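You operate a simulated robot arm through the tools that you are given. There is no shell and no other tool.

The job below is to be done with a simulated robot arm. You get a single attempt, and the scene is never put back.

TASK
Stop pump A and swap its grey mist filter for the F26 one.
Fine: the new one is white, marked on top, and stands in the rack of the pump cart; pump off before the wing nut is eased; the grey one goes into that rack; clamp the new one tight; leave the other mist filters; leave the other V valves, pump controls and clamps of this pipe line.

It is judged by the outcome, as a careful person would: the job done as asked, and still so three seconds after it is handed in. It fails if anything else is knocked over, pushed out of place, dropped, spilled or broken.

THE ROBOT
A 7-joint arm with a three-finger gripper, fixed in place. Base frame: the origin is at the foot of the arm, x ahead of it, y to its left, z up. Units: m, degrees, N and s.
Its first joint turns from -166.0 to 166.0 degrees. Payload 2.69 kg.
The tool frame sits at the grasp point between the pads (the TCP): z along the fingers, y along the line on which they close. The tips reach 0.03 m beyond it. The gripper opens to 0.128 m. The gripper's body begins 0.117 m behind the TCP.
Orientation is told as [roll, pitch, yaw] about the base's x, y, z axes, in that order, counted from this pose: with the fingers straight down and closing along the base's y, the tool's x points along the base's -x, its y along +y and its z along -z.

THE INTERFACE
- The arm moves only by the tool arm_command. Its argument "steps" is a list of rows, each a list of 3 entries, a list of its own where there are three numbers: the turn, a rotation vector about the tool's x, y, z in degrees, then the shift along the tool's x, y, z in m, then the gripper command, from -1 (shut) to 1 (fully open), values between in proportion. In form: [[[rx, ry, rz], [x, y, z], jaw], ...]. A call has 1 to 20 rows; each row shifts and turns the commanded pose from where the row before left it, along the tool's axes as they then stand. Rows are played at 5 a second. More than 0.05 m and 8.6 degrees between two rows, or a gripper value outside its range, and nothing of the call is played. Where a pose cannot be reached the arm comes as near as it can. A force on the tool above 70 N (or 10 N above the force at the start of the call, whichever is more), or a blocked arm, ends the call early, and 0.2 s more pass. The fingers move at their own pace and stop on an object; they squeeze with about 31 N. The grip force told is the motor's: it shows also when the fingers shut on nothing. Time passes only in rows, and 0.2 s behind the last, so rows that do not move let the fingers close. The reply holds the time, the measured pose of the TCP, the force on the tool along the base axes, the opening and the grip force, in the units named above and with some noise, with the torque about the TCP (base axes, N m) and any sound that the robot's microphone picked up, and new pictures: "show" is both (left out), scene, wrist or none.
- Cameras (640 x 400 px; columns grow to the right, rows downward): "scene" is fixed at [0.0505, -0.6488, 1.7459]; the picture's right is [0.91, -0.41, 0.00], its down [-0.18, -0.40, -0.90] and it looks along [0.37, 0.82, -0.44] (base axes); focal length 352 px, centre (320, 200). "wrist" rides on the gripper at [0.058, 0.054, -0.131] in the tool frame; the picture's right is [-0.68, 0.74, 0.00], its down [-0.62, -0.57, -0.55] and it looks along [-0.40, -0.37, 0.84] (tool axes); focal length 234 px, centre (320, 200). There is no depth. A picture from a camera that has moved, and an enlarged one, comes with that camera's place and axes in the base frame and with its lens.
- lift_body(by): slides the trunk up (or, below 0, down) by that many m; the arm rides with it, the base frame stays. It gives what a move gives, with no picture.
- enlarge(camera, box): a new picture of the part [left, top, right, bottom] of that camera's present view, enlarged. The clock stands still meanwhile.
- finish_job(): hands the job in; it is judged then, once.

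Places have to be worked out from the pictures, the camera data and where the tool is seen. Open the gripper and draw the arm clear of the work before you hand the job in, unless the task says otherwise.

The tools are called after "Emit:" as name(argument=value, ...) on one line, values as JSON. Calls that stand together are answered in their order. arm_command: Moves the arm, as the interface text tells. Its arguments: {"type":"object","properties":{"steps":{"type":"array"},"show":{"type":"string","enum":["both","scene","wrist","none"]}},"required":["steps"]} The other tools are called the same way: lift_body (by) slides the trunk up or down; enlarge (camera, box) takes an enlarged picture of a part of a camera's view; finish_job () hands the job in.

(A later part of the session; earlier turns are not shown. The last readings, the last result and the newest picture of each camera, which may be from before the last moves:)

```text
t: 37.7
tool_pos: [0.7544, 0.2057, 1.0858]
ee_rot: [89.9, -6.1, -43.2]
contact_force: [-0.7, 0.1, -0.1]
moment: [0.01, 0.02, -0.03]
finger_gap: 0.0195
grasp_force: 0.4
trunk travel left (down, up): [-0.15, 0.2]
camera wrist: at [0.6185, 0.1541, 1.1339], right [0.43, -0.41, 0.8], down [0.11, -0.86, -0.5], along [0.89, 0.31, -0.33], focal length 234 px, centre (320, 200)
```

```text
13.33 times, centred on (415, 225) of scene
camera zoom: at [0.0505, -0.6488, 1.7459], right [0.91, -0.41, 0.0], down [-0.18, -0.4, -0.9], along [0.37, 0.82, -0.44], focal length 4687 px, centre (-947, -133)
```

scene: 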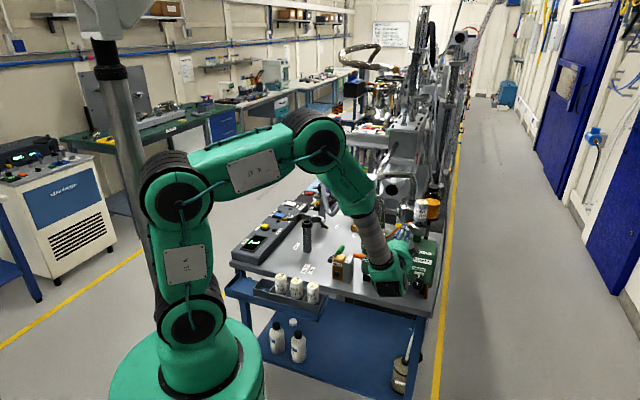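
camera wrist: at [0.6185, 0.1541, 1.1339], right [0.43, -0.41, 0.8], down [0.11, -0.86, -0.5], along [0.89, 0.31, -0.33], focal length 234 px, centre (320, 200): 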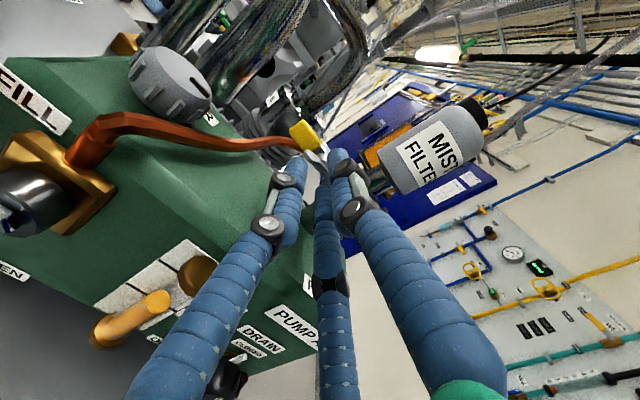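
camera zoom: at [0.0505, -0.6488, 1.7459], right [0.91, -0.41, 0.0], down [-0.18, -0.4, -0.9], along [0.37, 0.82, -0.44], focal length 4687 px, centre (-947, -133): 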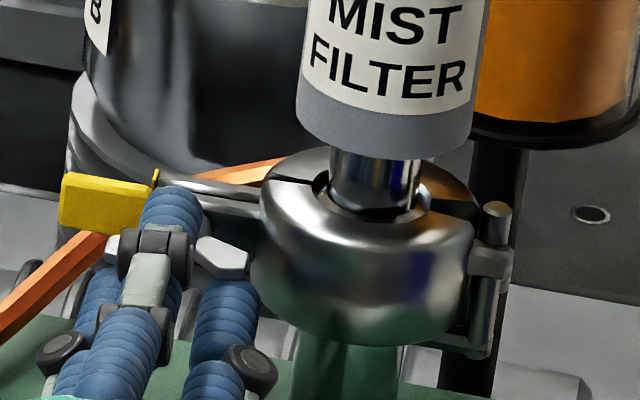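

The nut is following the roll (wings now near horizontal, about 44° from the start). I continue loosening.

Emit:
arm_command(steps=[[[0, 0, -8], [-0.0006, 0, 0], -0.7], [[0, 0, -8], [-0.0006, 0, 0], -0.7], [[0, 0, -8], [-0.0006, 0, 0], -0.7], [[0, 0, -8], [-0.0006, 0, 0], -0.7], [[0, 0, -8], [-0.0006, 0, 0], -0.7], [[0, 0, -8], [-0.0006, 0, 0], -0.7], [[0, 0, -8], [-0.0006, 0, 0], -0.7], [[0, 0, 0], [0, 0, 0], -0.7]])

Emit:
enlarge(camera="wrist", box=[280, 100, 370, 180])

Emit:
enlarge(camera="scene", box=[395, 210, 435, 240])

```text
t: 39.5
tool_pos: [0.7582, 0.2032, 1.0881]
ee_rot: [89.9, -62.0, -43.0]
contact_force: [0.1, 0.6, -0.5]
moment: [-0.03, 0.01, -0.03]
finger_gap: 0.0192
grasp_force: 0.0
trunk travel left (down, up): [-0.15, 0.2]
camera wrist: at [0.6126, 0.1587, 1.0618], right [-0.24, 0.23, 0.94], down [0.2, -0.94, 0.28], along [0.95, 0.26, 0.18], focal length 234 px, centre (320, 200)
```

scene: 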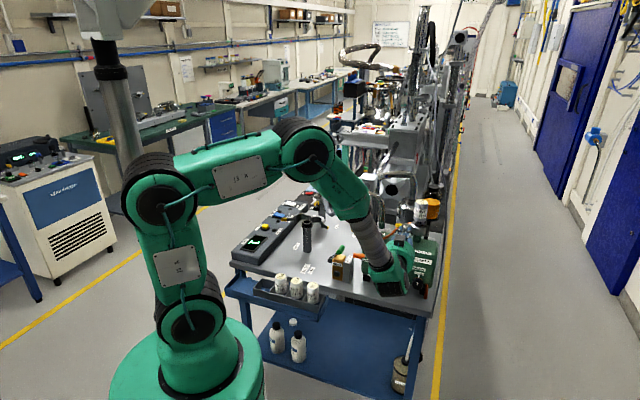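
wrist: 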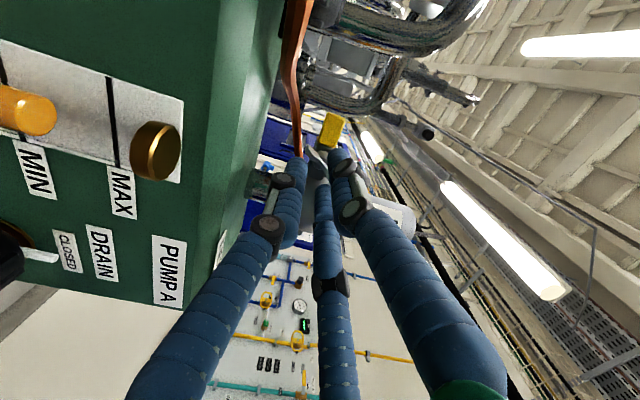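

```text
5.00 times, centred on (325, 140) of wrist
camera zoom: at [0.6126, 0.1587, 1.0618], right [-0.24, 0.23, 0.94], down [0.2, -0.94, 0.28], along [0.95, 0.26, 0.18], focal length 1171 px, centre (295, 500)
```

zoom: 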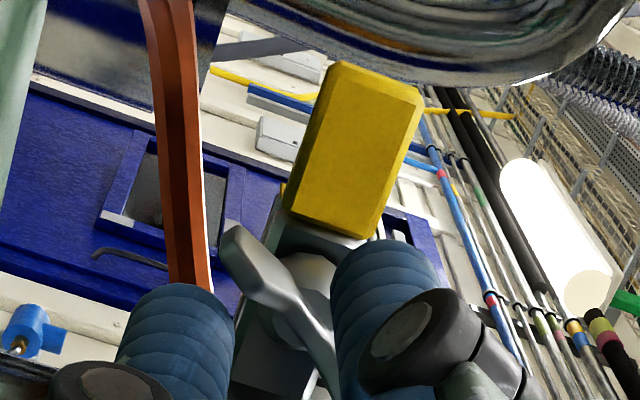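

```text
13.33 times, centred on (415, 225) of scene
camera zoom: at [0.0505, -0.6488, 1.7459], right [0.91, -0.41, 0.0], down [-0.18, -0.4, -0.9], along [0.37, 0.82, -0.44], focal length 4687 px, centre (-947, -133)
```

zoom: 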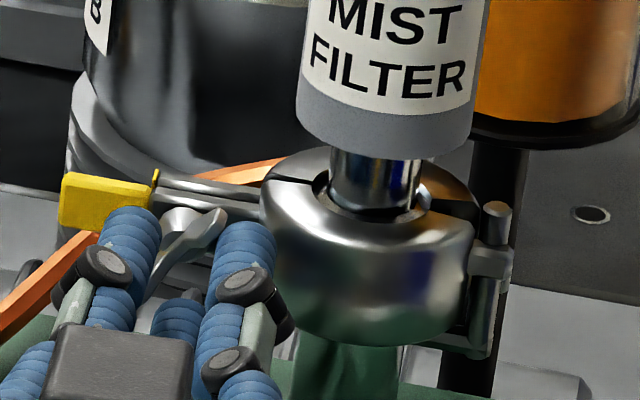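

About 100° loosened so far with almost no resistance. I continue another 48°, watching the torque.

Emit:
arm_command(steps=[[[0, 0, -8], [-0.0006, 0, 0], -0.7], [[0, 0, -8], [-0.0006, 0, 0], -0.7], [[0, 0, -8], [-0.0006, 0, 0], -0.7], [[0, 0, -8], [-0.0006, 0, 0], -0.7], [[0, 0, -8], [-0.0006, 0, 0], -0.7], [[0, 0, -8], [-0.0006, 0, 0], -0.7], [[0, 0, 0], [0, 0, 0], -0.7]])

Emit:
enlarge(camera="wrist", box=[280, 100, 370, 180])

Emit:
enlarge(camera="scene", box=[395, 210, 435, 240])

```text
t: 41.1
tool_pos: [0.7581, 0.2031, 1.0929]
ee_rot: [-89.9, -70.0, 136.7]
contact_force: [1.5, -0.3, 7.5]
moment: [0.2, -0.13, -0.16]
finger_gap: 0.0242
grasp_force: 3.6
trunk travel left (down, up): [-0.15, 0.2]
camera wrist: at [0.6454, 0.1284, 1.0196], right [-0.67, 0.63, 0.38], down [-0.14, -0.62, 0.77], along [0.73, 0.47, 0.51], focal length 234 px, centre (320, 200)
```

scene: 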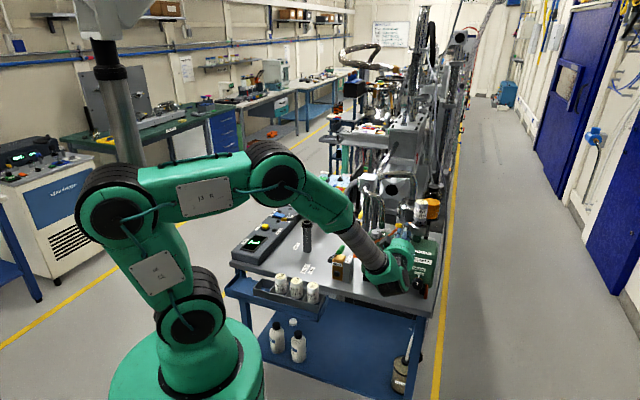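
wrist: 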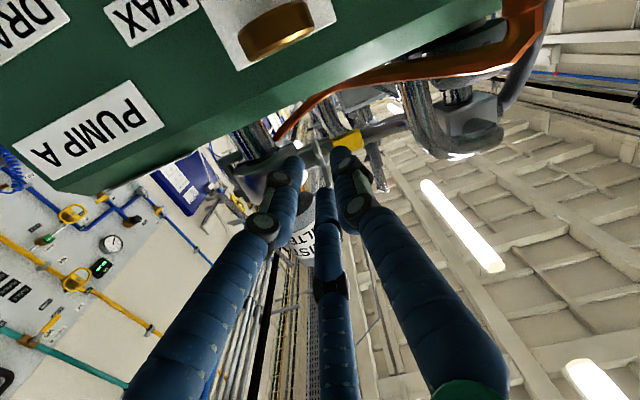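

```text
5.00 times, centred on (325, 140) of wrist
camera zoom: at [0.6454, 0.1284, 1.0196], right [-0.67, 0.63, 0.38], down [-0.14, -0.62, 0.77], along [0.73, 0.47, 0.51], focal length 1171 px, centre (295, 500)
```

zoom: 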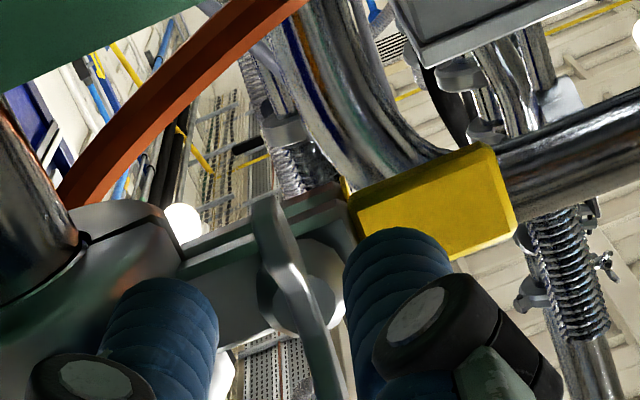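

```text
13.33 times, centred on (415, 225) of scene
camera zoom: at [0.0505, -0.6488, 1.7459], right [0.91, -0.41, 0.0], down [-0.18, -0.4, -0.9], along [0.37, 0.82, -0.44], focal length 4687 px, centre (-947, -133)
```

zoom: 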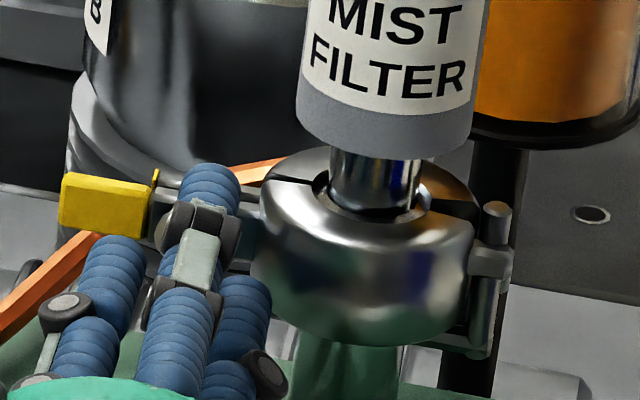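

The nut has reached a stop (wings about 130° from the start, torque rising). I relieve by rolling back a little, open, and retreat along the axis.

Emit:
arm_command(steps=[[[0, 0, 8], [0.0006, 0, 0], -0.5], [[0, 0, 4], [0, 0, 0], -0.4], [[0, 0, 0], [0, 0, -0.02], -0.4], [[0, 0, 0], [0, 0, -0.03], -0.4], [[0, 0, 0], [0, 0, -0.04], -0.4], [[0, 0, 0], [0, 0, -0.04], -0.4]])

Emit:
enlarge(camera="scene", box=[395, 210, 435, 240])

```text
t: 42.5
tool_pos: [0.6697, 0.1075, 1.0908]
ee_rot: [-88.9, -82.1, 135.6]
contact_force: [0.3, -0.5, -0.1]
moment: [-0.01, -0.01, 0.02]
finger_gap: 0.0385
grasp_force: 0.1
trunk travel left (down, up): [-0.15, 0.2]
camera wrist: at [0.5461, 0.0428, 1.0272], right [-0.6, 0.56, 0.57], down [-0.03, -0.72, 0.69], along [0.8, 0.4, 0.45], focal length 234 px, centre (320, 200)
```

scene: 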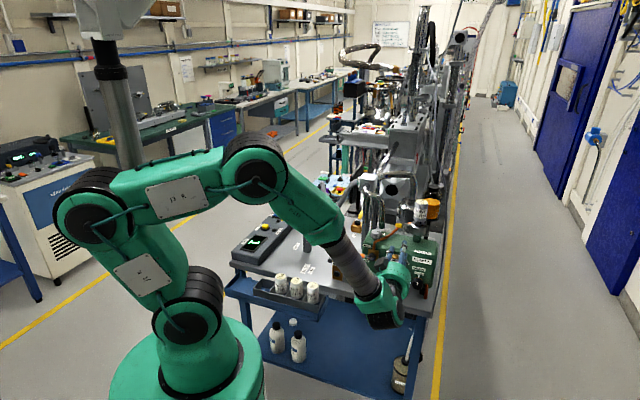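
wrist: 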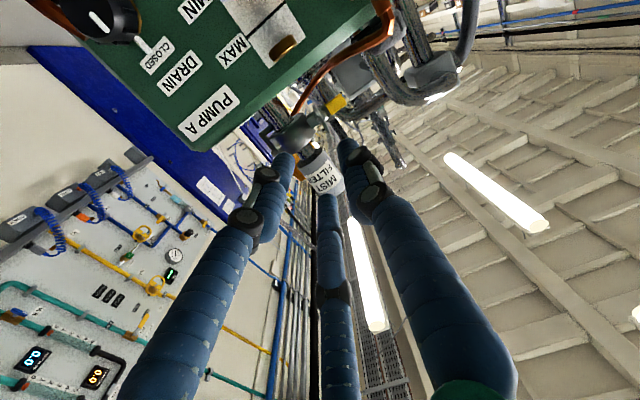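

```text
13.33 times, centred on (415, 225) of scene
camera zoom: at [0.0505, -0.6488, 1.7459], right [0.91, -0.41, 0.0], down [-0.18, -0.4, -0.9], along [0.37, 0.82, -0.44], focal length 4687 px, centre (-947, -133)
```

zoom: 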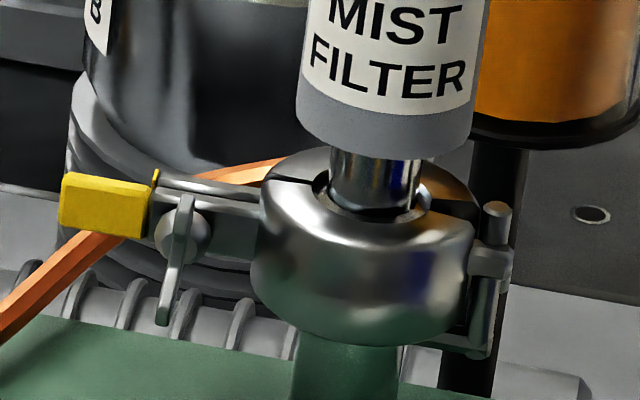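

The wing nut now stands near vertical, about 120° loosened. I rise clear and swing the tool to point down for a top look at the yellow handles.

Emit:
arm_command(steps=[[[0, 0, 8], [0, 0, 0], -0.4], [[0, 0, 0], [-0.045, 0, -0.01], -0.4], [[0, 0, 0], [-0.045, 0, -0.01], -0.4], [[0, 0, 0], [-0.045, 0, -0.01], -0.4], [[0, 0, 0], [-0.045, 0, 0], -0.4], [[0, 0, 0], [-0.045, 0, 0], -0.4], [[0, 8.2, 0], [0, 0, 0], -0.4], [[0, 8.2, 0], [0, 0, 0], -0.4], [[0, 8.2, 0], [0, 0, 0], -0.4], [[0, 8.2, 0], [0, 0, 0], -0.4], [[0, 8.2, 0], [0, 0, 0], -0.4], [[0, 8.2, 0], [0, 0, 0], -0.4], [[0, 8.2, 0], [0, 0, 0], -0.4], [[0, 8.2, 0], [0, 0, 0], -0.4], [[0, 8.2, 0], [0, 0, 0], -0.4], [[0, 8.2, 0], [0, 0, 0], -0.4], [[0, 8.0, 0], [0, 0, 0], -0.4]])

```text
t: 46.1
tool_pos: [0.6499, 0.0866, 1.3155]
ee_rot: [0.1, 0.3, 46.8]
contact_force: [0.1, 0.3, 0.1]
moment: [0.0, -0.05, 0.01]
finger_gap: 0.0384
grasp_force: 0.1
trunk travel left (down, up): [-0.15, 0.2]
camera wrist: at [0.5699, 0.0813, 1.4472], right [-0.07, 1.0, 0.0], down [0.84, 0.06, 0.55], along [0.54, 0.04, -0.84], focal length 234 px, centre (320, 200)
```

scene: 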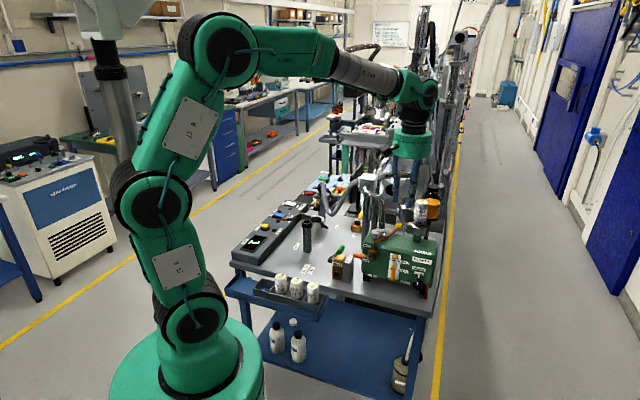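
wrist: 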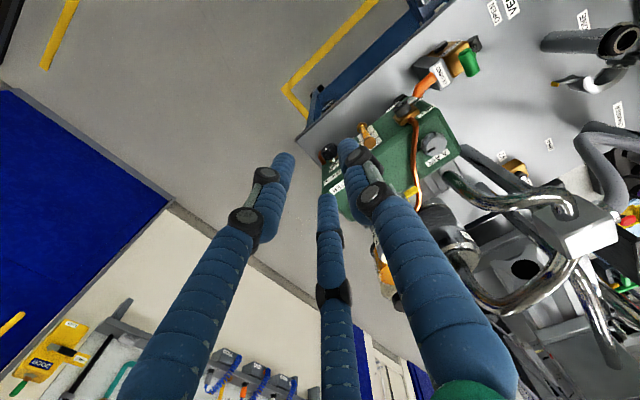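

Emit:
arm_command(steps=[[[0, 0, 8.25], [0, 0, 0], -0.4], [[0, 0, 8.25], [0, 0, 0], -0.4], [[0, 0, 8.25], [0, 0, 0], -0.4], [[0, 0, 8.25], [0, 0, 0], -0.4], [[0, 0, 8.25], [0, 0, 0], -0.4], [[0, 0, 8.25], [0, 0, 0], -0.4], [[0, 0, 8.25], [0, 0, 0], -0.4], [[0, 0, 8.25], [0, 0, 0], -0.4], [[0, 0, 8.25], [0, 0, 0], -0.4], [[0, 0, 8.25], [0, 0, 0], -0.4], [[0, 0, 8.0], [0, 0, 0], -0.4], [[0, 0, 0], [0.006, 0.042, 0], -0.4], [[0, 0, 0], [0.006, 0.042, 0], -0.4], [[0, 0, 0], [0.006, 0.042, 0], -0.4], [[0, 0, 0], [0.006, 0.042, 0], -0.4], [[0, 0, 0], [0.006, 0.04, 0], -0.4]])

Emit:
enlarge(camera="wrist", box=[220, 50, 420, 200])

```text
t: 49.5
tool_pos: [0.7723, 0.2583, 1.3153]
ee_rot: [-0.2, 0.1, -43.8]
contact_force: [-0.6, -0.3, -0.7]
moment: [-0.02, 0.02, -0.01]
finger_gap: 0.0381
grasp_force: 0.0
trunk travel left (down, up): [-0.15, 0.2]
camera wrist: at [0.7675, 0.3376, 1.4457], right [1.0, 0.06, 0.0], down [0.06, -0.83, 0.55], along [0.03, -0.55, -0.84], focal length 234 px, centre (320, 200)
```

scene: 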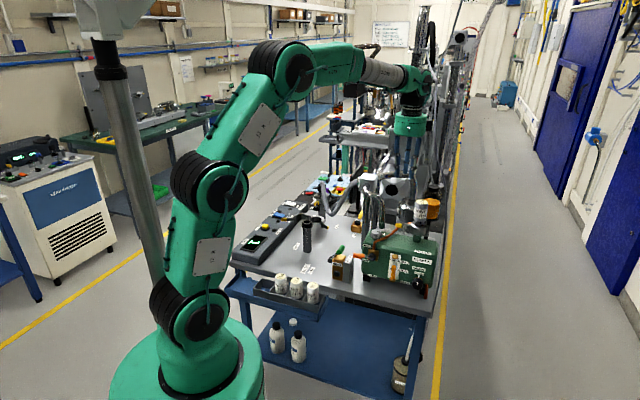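
wrist: 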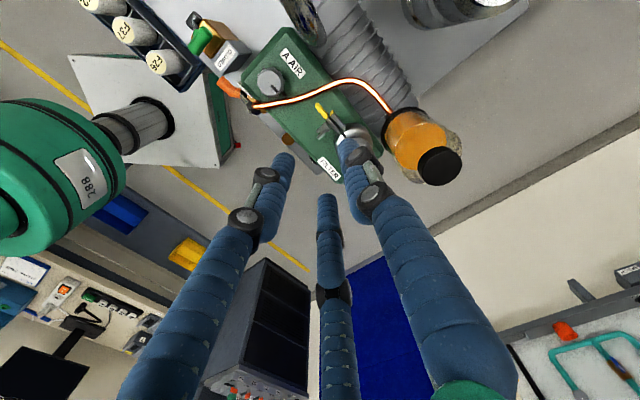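

```text
2.67 times, centred on (320, 125) of wrist
camera zoom: at [0.7675, 0.3376, 1.4457], right [1.0, 0.06, 0.0], down [0.06, -0.83, 0.55], along [0.03, -0.55, -0.84], focal length 624 px, centre (320, 400)
```

zoom: 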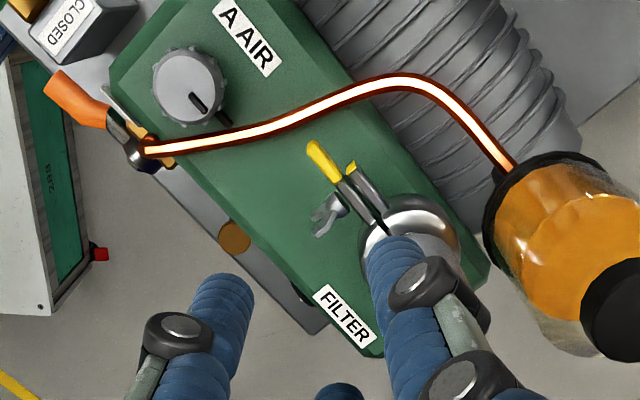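

From above the front yellow handle spans clearly past the rear one, and the copper tube runs lower. I'll use the closed fingertips as a probe behind the front handle: rotate yaw so the camera stays clear of the pipes, close, position behind the handle and lower part way.

Emit:
arm_command(steps=[[[0, 0, -8.2], [0, 0, 0], -1], [[0, 0, -8.2], [0, 0, 0], -1], [[0, 0, -8.2], [0, 0, 0], -1], [[0, 0, -8.2], [0, 0, 0], -1], [[0, 0, -8.2], [0, 0, 0], -1], [[0, 0, -8.2], [0, 0, 0], -1], [[0, 0, -8.2], [0, 0, 0], -1], [[0, 0, -8.2], [0, 0, 0], -1], [[0, 0, -8.2], [0, 0, 0], -1], [[0, 0, -8.2], [0, 0, 0], -1], [[0, 0, -8.0], [0, 0, 0], -1], [[0, 0, 0], [-0.028, 0.013, 0], -1], [[0, 0, 0], [0, 0, 0.04], -1], [[0, 0, 0], [0, 0, 0.04], -1], [[0, 0, 0], [0, 0, 0.04], -1], [[0, 0, 0], [0, 0, 0.03], -1], [[0, 0, 0], [0, 0, 0], -1]])

Emit:
enlarge(camera="wrist", box=[240, 60, 420, 200])

Emit:
enlarge(camera="scene", box=[380, 190, 440, 240])

```text
t: 53.1
tool_pos: [0.7817, 0.2856, 1.1655]
ee_rot: [-0.1, 0.1, 46.3]
contact_force: [0.4, 0.6, 0.1]
moment: [-0.02, 0.02, 0.01]
finger_gap: 0.002
grasp_force: 30.6
trunk travel left (down, up): [-0.15, 0.2]
camera wrist: at [0.7024, 0.2814, 1.2971], right [-0.06, 1.0, 0.0], down [0.84, 0.05, 0.55], along [0.55, 0.03, -0.84], focal length 234 px, centre (320, 200)
```

scene: 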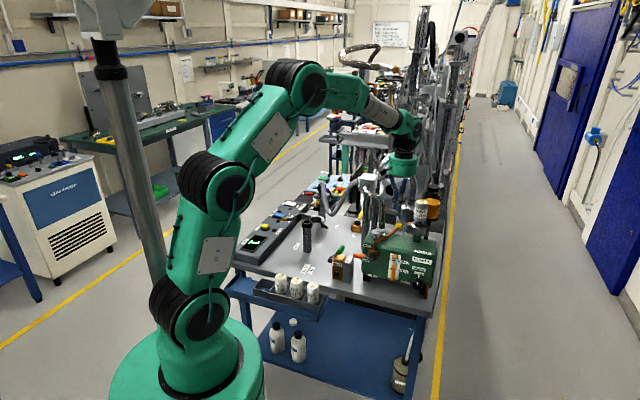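
wrist: 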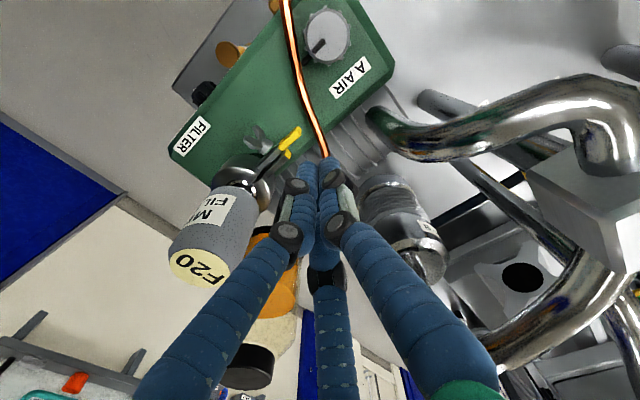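

```text
2.86 times, centred on (330, 130) of wrist
camera zoom: at [0.7024, 0.2814, 1.2971], right [-0.06, 1.0, 0.0], down [0.84, 0.05, 0.55], along [0.55, 0.03, -0.84], focal length 669 px, centre (291, 400)
```

zoom: 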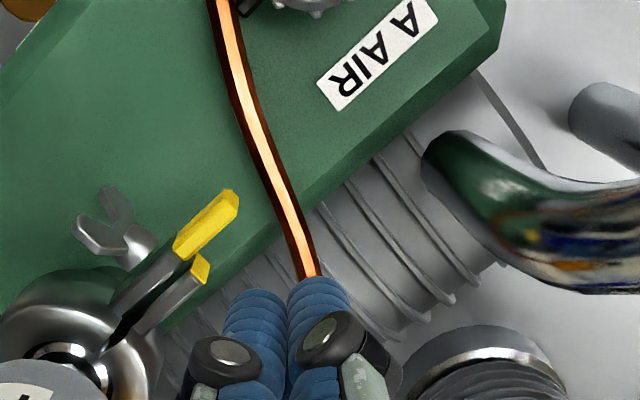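

```text
8.00 times, centred on (410, 215) of scene
camera zoom: at [0.0505, -0.6488, 1.7459], right [0.91, -0.41, 0.0], down [-0.18, -0.4, -0.9], along [0.37, 0.82, -0.44], focal length 2812 px, centre (-400, 80)
```

zoom: 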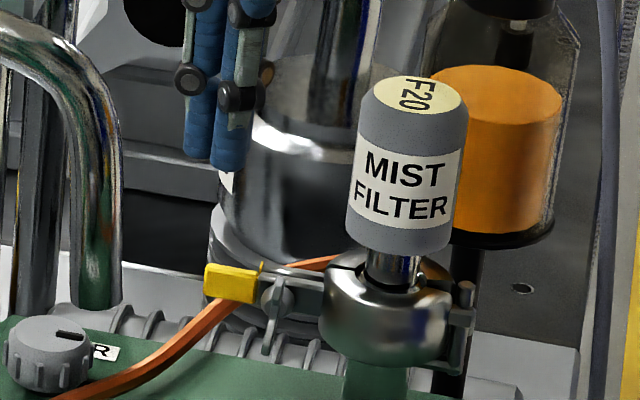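

The handle plane is at about 2 cm in front of my probe and the tube runs about 2.5 cm below the planned tip height. I shift 6 mm further behind, then lower so the tips are just below the handle.

Emit:
arm_command(steps=[[[0, 0, 0], [-0.006, 0.003, 0], -1], [[0, 0, 0], [0, 0, 0.02], -1], [[0, 0, 0], [0, 0, 0.02], -1], [[0, 0, 0], [0, 0, 0.015], -1], [[0, 0, 0], [0, 0, 0], -1]])

Emit:
enlarge(camera="wrist", box=[240, 60, 420, 200])

Emit:
enlarge(camera="scene", box=[395, 205, 435, 240])

```text
t: 54.3
tool_pos: [0.783, 0.2933, 1.1118]
ee_rot: [0.0, 0.2, 46.3]
contact_force: [-0.3, -0.4, -0.3]
moment: [0.0, 0.05, 0.0]
finger_gap: 0.0019
grasp_force: 31.5
trunk travel left (down, up): [-0.15, 0.2]
camera wrist: at [0.7037, 0.2882, 1.242], right [-0.06, 1.0, 0.0], down [0.84, 0.05, 0.55], along [0.55, 0.03, -0.84], focal length 234 px, centre (320, 200)
```

scene: 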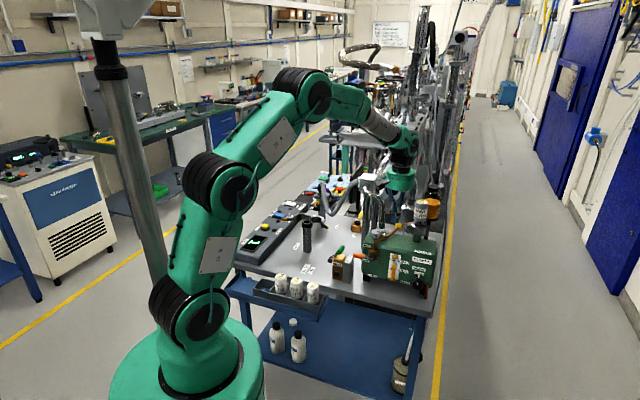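
wrist: 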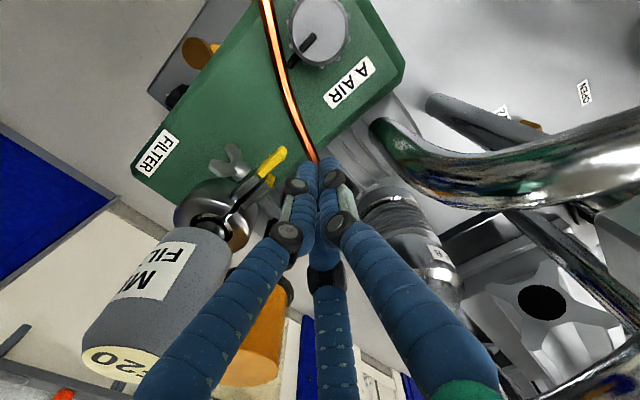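

```text
2.86 times, centred on (330, 130) of wrist
camera zoom: at [0.7037, 0.2882, 1.242], right [-0.06, 1.0, 0.0], down [0.84, 0.05, 0.55], along [0.55, 0.03, -0.84], focal length 669 px, centre (291, 400)
```

zoom: 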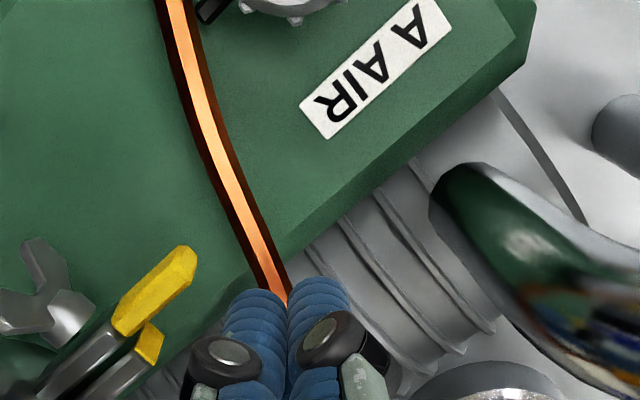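

```text
11.43 times, centred on (415, 222) of scene
camera zoom: at [0.0505, -0.6488, 1.7459], right [0.91, -0.41, 0.0], down [-0.18, -0.4, -0.9], along [0.37, 0.82, -0.44], focal length 4017 px, centre (-766, -57)
```

zoom: 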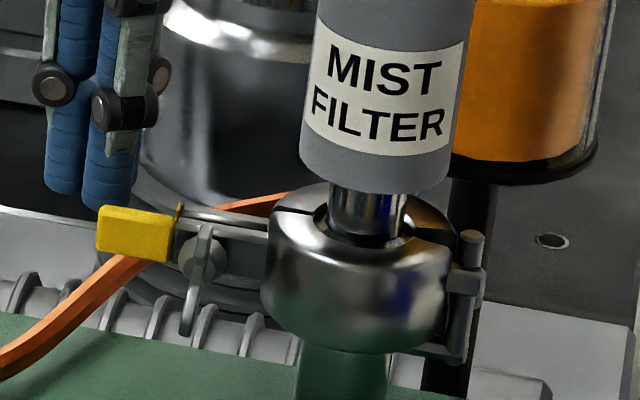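

Tips are about level with the handle's mid-height. I lower another 1 cm and pull toward the robot in small steps.

Emit:
arm_command(steps=[[[0, 0, 0], [0, -0.002, 0.005], -1], [[0, 0, 0], [0, 0, 0.005], -1], [[0, 0, 0], [0.005, 0, 0], -1], [[0, 0, 0], [0.005, 0, 0], -1], [[0, 0, 0], [0.005, 0, 0], -1], [[0, 0, 0], [0.005, 0, 0], -1], [[0, 0, 0], [0.005, 0, 0], -1], [[0, 0, 0], [0, 0, 0], -1]])

Emit:
enlarge(camera="wrist", box=[240, 60, 420, 200])

Emit:
enlarge(camera="scene", box=[395, 205, 435, 240])

```text
t: 56.1
tool_pos: [0.7669, 0.2729, 1.1018]
ee_rot: [0.0, 0.1, 46.3]
contact_force: [0.3, 0.4, 0.3]
moment: [0.01, 0.02, 0.0]
finger_gap: 0.0025
grasp_force: 31.1
trunk travel left (down, up): [-0.15, 0.2]
camera wrist: at [0.687, 0.2686, 1.2321], right [-0.07, 1.0, 0.0], down [0.84, 0.05, 0.55], along [0.55, 0.03, -0.84], focal length 234 px, centre (320, 200)
```

scene: 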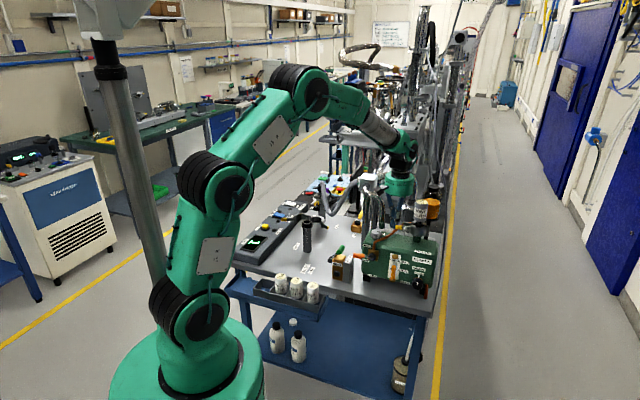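
wrist: 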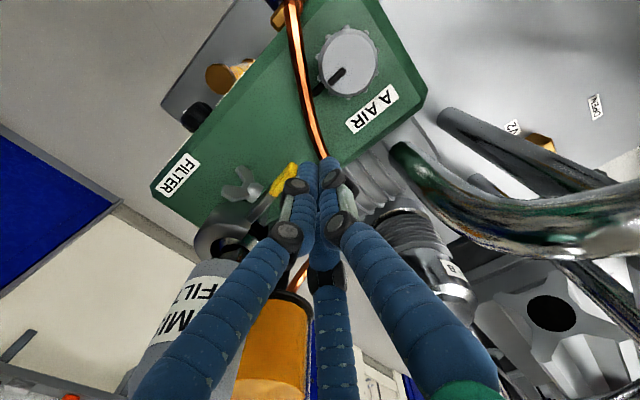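

```text
2.86 times, centred on (330, 130) of wrist
camera zoom: at [0.687, 0.2686, 1.2321], right [-0.07, 1.0, 0.0], down [0.84, 0.05, 0.55], along [0.55, 0.03, -0.84], focal length 669 px, centre (291, 400)
```

zoom: 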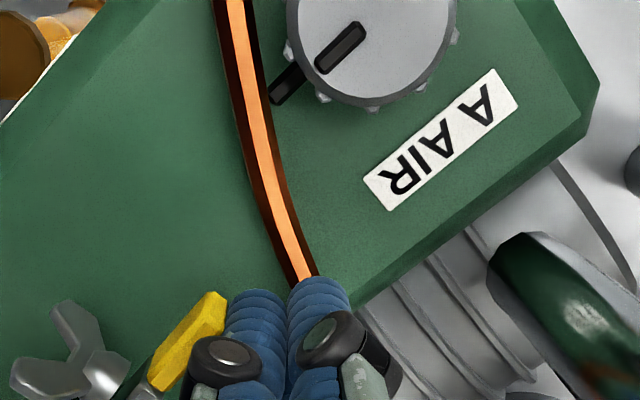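

```text
11.43 times, centred on (415, 222) of scene
camera zoom: at [0.0505, -0.6488, 1.7459], right [0.91, -0.41, 0.0], down [-0.18, -0.4, -0.9], along [0.37, 0.82, -0.44], focal length 4017 px, centre (-766, -57)
```

zoom: 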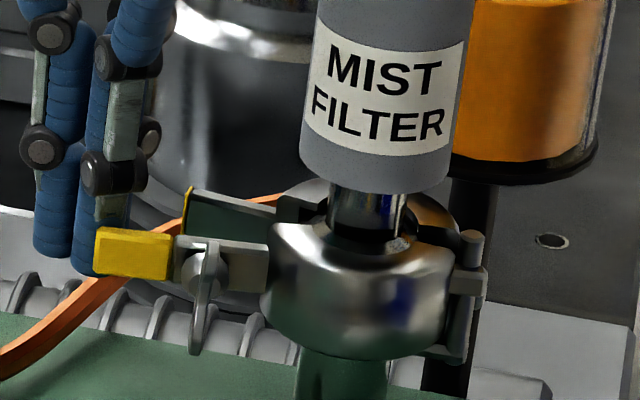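

The clamp is opening symmetrically with no resistance. I continue along the arc to about 50°.

Emit:
arm_command(steps=[[[0, 0, 0], [0.0112, -0.002, 0], -1], [[0, 0, 0], [0.0112, -0.002, 0], -1], [[0, 0, 0], [0.01, -0.0027, 0], -1], [[0, 0, 0], [0.01, -0.0027, 0], -1], [[0, 0, 0], [0.0095, -0.0044, 0], -1], [[0, 0, 0], [0.0095, -0.0044, 0], -1], [[0, 0, 0], [0.0086, -0.006, 0], -1], [[0, 0, 0], [0.0086, -0.006, 0], -1], [[0, 0, 0], [0, 0, 0], -1]])

Emit:
enlarge(camera="wrist", box=[200, 60, 420, 220])

Emit:
enlarge(camera="scene", box=[390, 200, 440, 240])

```text
t: 58.1
tool_pos: [0.7345, 0.1948, 1.1011]
ee_rot: [0.2, 0.1, 46.2]
contact_force: [-6.2, -0.6, 1.4]
moment: [0.01, 0.1, -0.06]
finger_gap: 0.002
grasp_force: 31.1
trunk travel left (down, up): [-0.15, 0.2]
camera wrist: at [0.6539, 0.1904, 1.2326], right [-0.07, 1.0, 0.0], down [0.84, 0.06, 0.55], along [0.55, 0.03, -0.84], focal length 234 px, centre (320, 200)
```

scene: 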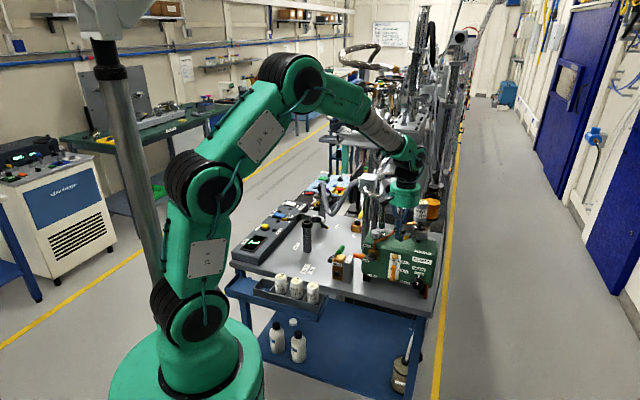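
wrist: 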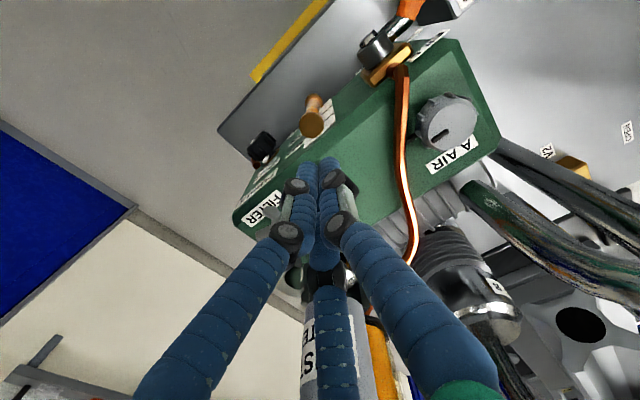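

```text
2.50 times, centred on (310, 140) of wrist
camera zoom: at [0.6539, 0.1904, 1.2326], right [-0.07, 1.0, 0.0], down [0.84, 0.06, 0.55], along [0.55, 0.03, -0.84], focal length 585 px, centre (345, 350)
```

zoom: 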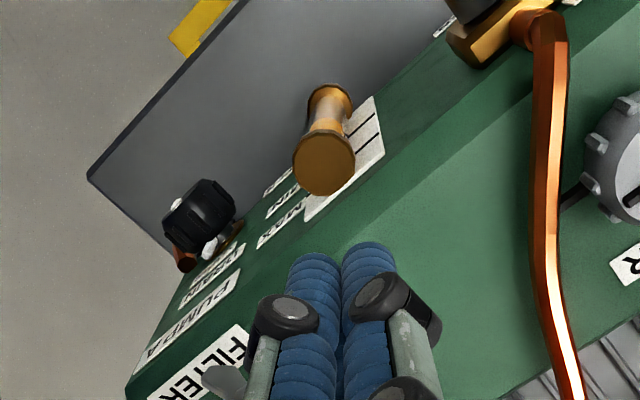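

```text
10.00 times, centred on (415, 220) of scene
camera zoom: at [0.0505, -0.6488, 1.7459], right [0.91, -0.41, 0.0], down [-0.18, -0.4, -0.9], along [0.37, 0.82, -0.44], focal length 3515 px, centre (-630, 0)
```

zoom: 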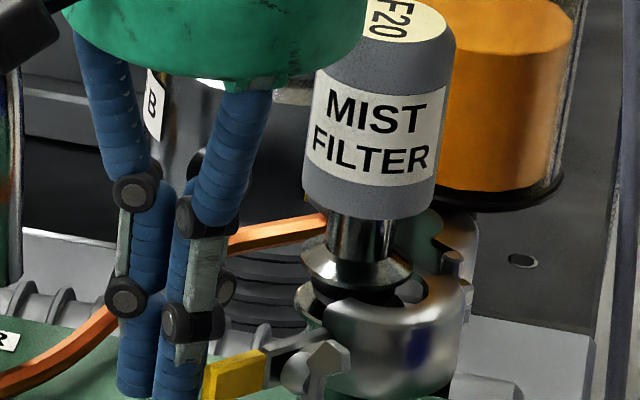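

The push-back direction (−6 N in x) says an upper finger is touching the filter. I move straight away from it (along the tab direction) and re-check.

Emit:
arm_command(steps=[[[0, 0, 0], [0.002, 0.01, 0], -1], [[0, 0, 0], [0, 0.02, 0], -1], [[0, 0, 0], [0, 0.02, 0], -1]])

Emit:
enlarge(camera="scene", box=[390, 195, 440, 240])

Emit:
enlarge(camera="wrist", box=[140, 100, 420, 320])

```text
t: 58.9
tool_pos: [0.6969, 0.2298, 1.1013]
ee_rot: [0.0, 0.1, 46.3]
contact_force: [-1.0, -1.0, -0.9]
moment: [0.02, 0.01, -0.01]
finger_gap: 0.0019
grasp_force: 31.3
trunk travel left (down, up): [-0.15, 0.2]
camera wrist: at [0.6172, 0.2243, 1.2325], right [-0.07, 1.0, 0.0], down [0.84, 0.06, 0.55], along [0.55, 0.03, -0.84], focal length 234 px, centre (320, 200)
```

scene: 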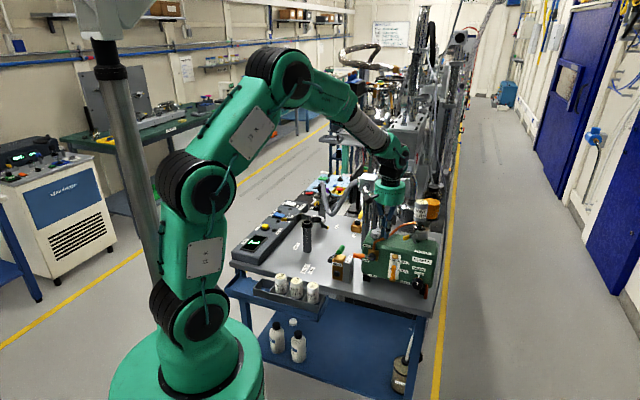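
wrist: 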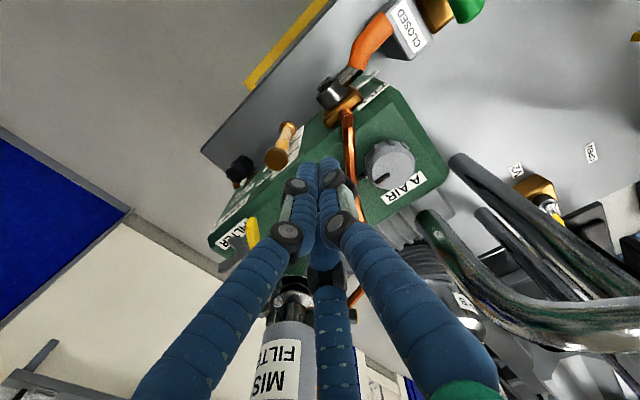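

```text
8.89 times, centred on (415, 218) of scene
camera zoom: at [0.0505, -0.6488, 1.7459], right [0.91, -0.41, 0.0], down [-0.18, -0.4, -0.9], along [0.37, 0.82, -0.44], focal length 3124 px, centre (-524, 44)
```

zoom: 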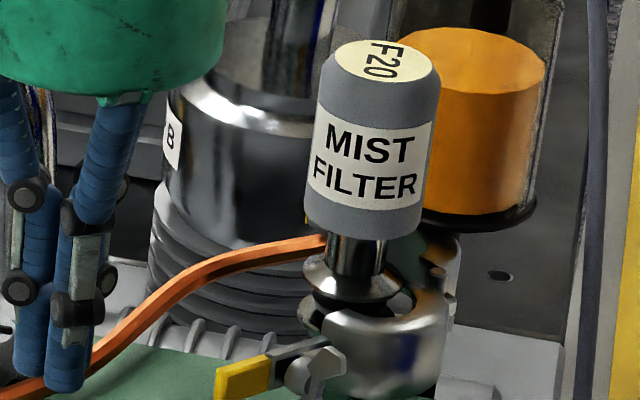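

```text
1.82 times, centred on (280, 210) of wrist
camera zoom: at [0.6172, 0.2243, 1.2325], right [-0.07, 1.0, 0.0], down [0.84, 0.06, 0.55], along [0.55, 0.03, -0.84], focal length 426 px, centre (393, 182)
```

zoom: 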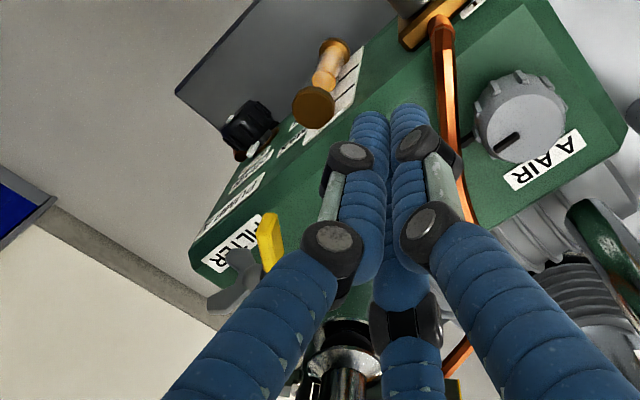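

The filter is still upright. I finish opening the clamp to about 75° with the probe farther out on the handle, which keeps the hand clear of the filter.

Emit:
arm_command(steps=[[[0, 0, 0], [0.008, -0.026, 0], -1], [[0, 0, 0], [0.0022, -0.014, 0], -1], [[0, 0, 0], [0.0022, -0.0141, 0], -1], [[0, 0, 0], [0.007, -0.0085, 0], -1], [[0, 0, 0], [0.007, -0.0086, 0], -1], [[0, 0, 0], [0.0055, -0.0095, 0], -1], [[0, 0, 0], [0.0054, -0.0096, 0], -1], [[0, 0, 0], [0, 0, 0], -1]])

Emit:
enlarge(camera="scene", box=[390, 195, 440, 240])

Emit:
enlarge(camera="wrist", box=[140, 100, 420, 320])

```text
t: 60.5
tool_pos: [0.7339, 0.1535, 1.1022]
ee_rot: [0.3, -0.3, 46.6]
contact_force: [-11.5, 32.0, 1.7]
moment: [0.48, -0.08, 0.29]
finger_gap: 0.0021
grasp_force: 31.8
trunk travel left (down, up): [-0.15, 0.2]
stopped in row 8: the force on the tool passed its limit at 79 N (the readings are from after the stop); the commanded pose is now the measured one
camera wrist: at [0.6539, 0.1462, 1.2339], right [-0.07, 1.0, 0.01], down [0.83, 0.05, 0.55], along [0.55, 0.04, -0.84], focal length 234 px, centre (320, 200)
```

scene: 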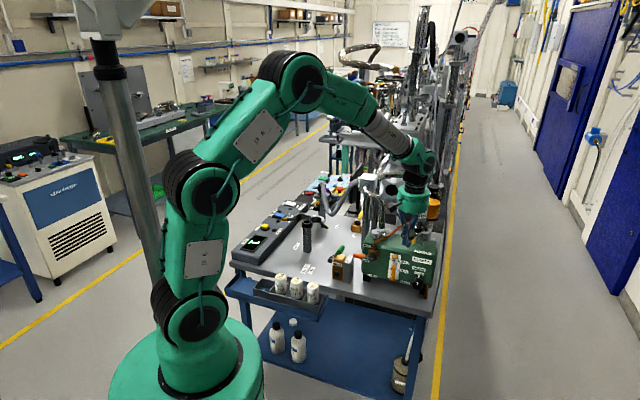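
wrist: 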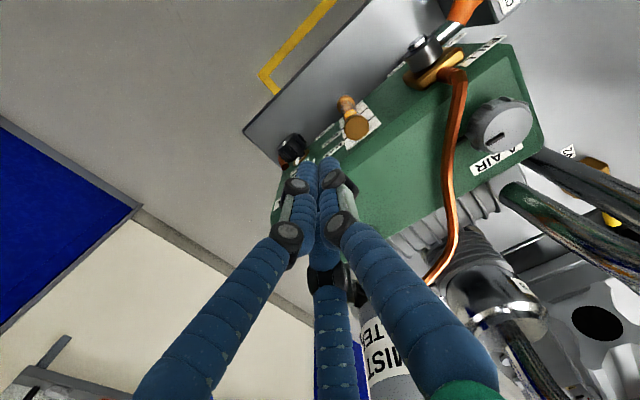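

```text
8.89 times, centred on (415, 218) of scene
camera zoom: at [0.0505, -0.6488, 1.7459], right [0.91, -0.41, 0.0], down [-0.18, -0.4, -0.9], along [0.37, 0.82, -0.44], focal length 3124 px, centre (-524, 44)
```

zoom: 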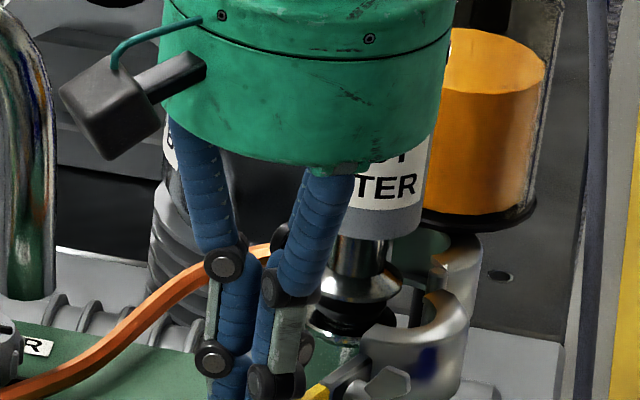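

```text
1.82 times, centred on (280, 210) of wrist
camera zoom: at [0.6539, 0.1462, 1.2339], right [-0.07, 1.0, 0.01], down [0.83, 0.05, 0.55], along [0.55, 0.04, -0.84], focal length 426 px, centre (393, 182)
```

zoom: 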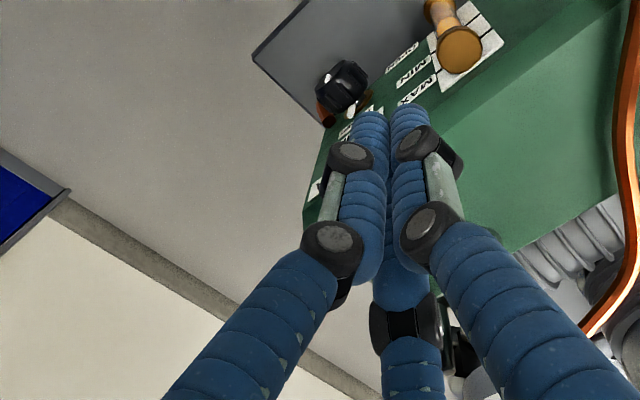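

The clamp is at its open stop. I back off sideways and rise clear.

Emit:
arm_command(steps=[[[0, 0, 0], [0, 0.02, 0], -1], [[0, 0, 0], [0, 0.03, 0], -1], [[0, 0, 0], [0, 0.02, -0.03], -1], [[0, 0, 0], [0, 0, -0.045], -1], [[0, 0, 0], [0, 0, -0.045], -1], [[0, 0, 0], [0, 0, -0.045], -1], [[0, 0, 0], [0, 0, -0.045], -1]])

Emit:
enlarge(camera="scene", box=[390, 195, 440, 240])

Emit:
enlarge(camera="wrist", box=[200, 60, 440, 260])

```text
t: 62.1
tool_pos: [0.6849, 0.1946, 1.3119]
ee_rot: [0.3, -0.2, 46.5]
contact_force: [-0.4, 0.4, -0.5]
moment: [0.01, 0.01, 0.02]
finger_gap: 0.0019
grasp_force: 30.9
trunk travel left (down, up): [-0.15, 0.2]
camera wrist: at [0.6053, 0.1886, 1.4435], right [-0.07, 1.0, 0.01], down [0.84, 0.05, 0.55], along [0.55, 0.04, -0.84], focal length 234 px, centre (320, 200)
```

scene: 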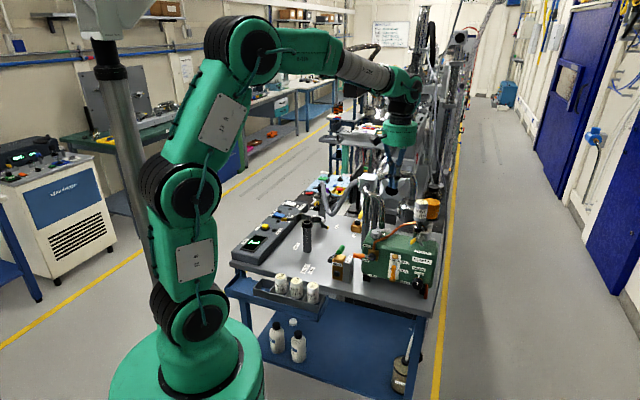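
wrist: 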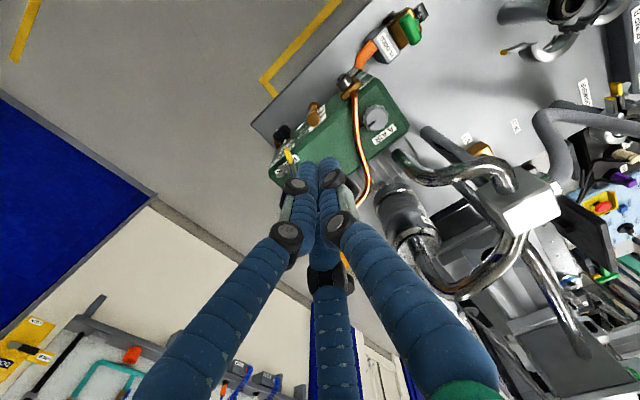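

```text
8.89 times, centred on (415, 218) of scene
camera zoom: at [0.0505, -0.6488, 1.7459], right [0.91, -0.41, 0.0], down [-0.18, -0.4, -0.9], along [0.37, 0.82, -0.44], focal length 3124 px, centre (-524, 44)
```

zoom: 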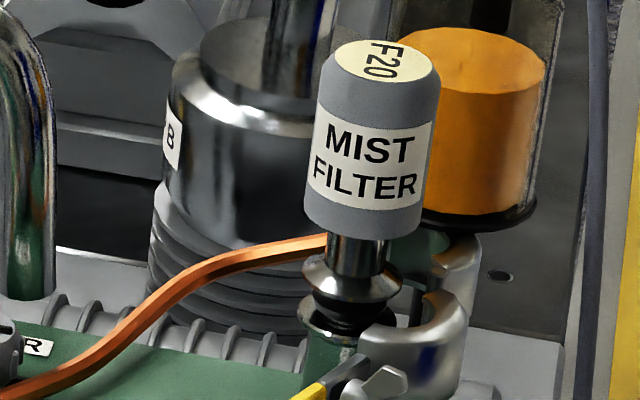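

```text
2.00 times, centred on (320, 160) of wrist
camera zoom: at [0.6053, 0.1886, 1.4435], right [-0.07, 1.0, 0.01], down [0.84, 0.05, 0.55], along [0.55, 0.04, -0.84], focal length 468 px, centre (320, 280)
```

zoom: 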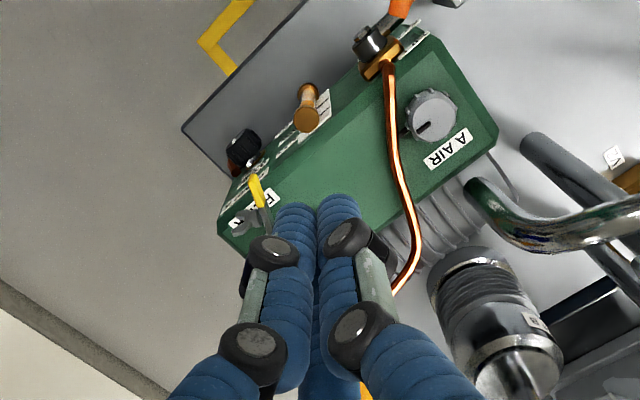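

The clamp is wide open and the filter stands free on its port, axis about (0.827, 0.214), top about 1.194. I rotate yaw so that the fingers straddle the bottle direction, open to about 8 cm, and move above the filter.

Emit:
arm_command(steps=[[[0, 0, 7.5], [0, 0, 0], 0.25], [[0, 0, 7.5], [0, 0, 0], 0.25], [[0, 0, 7.5], [0, 0, 0], 0.25], [[0, 0, 7.5], [0, 0, 0], 0.25], [[0, 0, 7.5], [0, 0, 0], 0.25], [[0, 0, 7.5], [0, 0, 0], 0.25], [[0, 0, 7.5], [0, 0, 0], 0.25], [[0, 0, 0], [-0.0463, 0.0113, 0], 0.25], [[0, 0, 0], [-0.0463, 0.0113, 0], 0.25], [[0, 0, 0], [-0.0463, 0.0113, 0], 0.25], [[0, 0, 0], [0, 0, 0], 0.25]])

Emit:
enlarge(camera="wrist", box=[220, 60, 420, 220])

Emit:
enlarge(camera="scene", box=[370, 140, 470, 240])

```text
t: 64.5
tool_pos: [0.8275, 0.214, 1.3127]
ee_rot: [0.3, 0.2, -6.0]
contact_force: [0.3, 0.3, -1.2]
moment: [-0.03, 0.07, 0.01]
finger_gap: 0.0801
grasp_force: 0.0
trunk travel left (down, up): [-0.15, 0.2]
camera wrist: at [0.7746, 0.2731, 1.4433], right [0.75, 0.66, 0.0], down [0.55, -0.63, 0.54], along [0.36, -0.41, -0.84], focal length 234 px, centre (320, 200)
```

scene: 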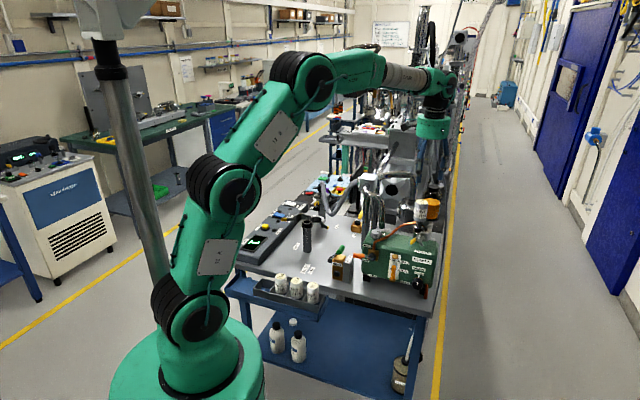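
wrist: 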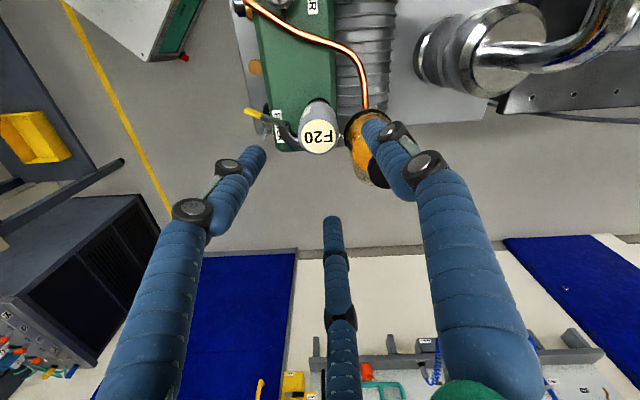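

```text
2.50 times, centred on (320, 140) of wrist
camera zoom: at [0.7746, 0.2731, 1.4433], right [0.75, 0.66, 0.0], down [0.55, -0.63, 0.54], along [0.36, -0.41, -0.84], focal length 585 px, centre (320, 350)
```

zoom: 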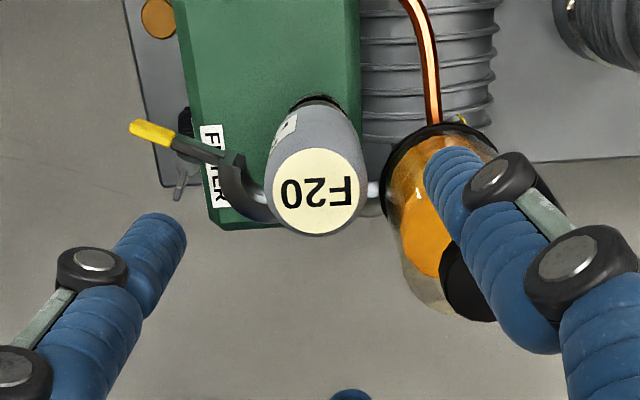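

```text
4.00 times, centred on (420, 190) of scene
camera zoom: at [0.0505, -0.6488, 1.7459], right [0.91, -0.41, 0.0], down [-0.18, -0.4, -0.9], along [0.37, 0.82, -0.44], focal length 1406 px, centre (-80, 240)
```

zoom: 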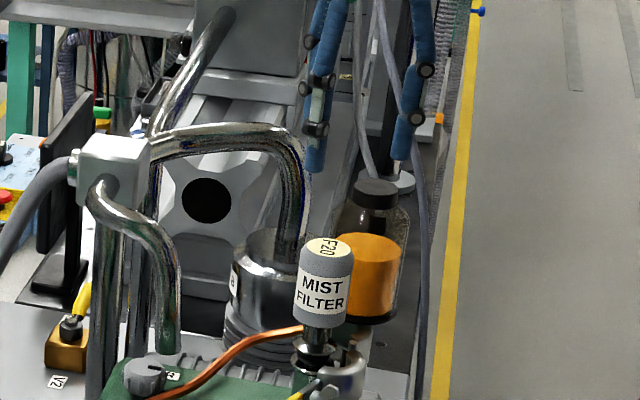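

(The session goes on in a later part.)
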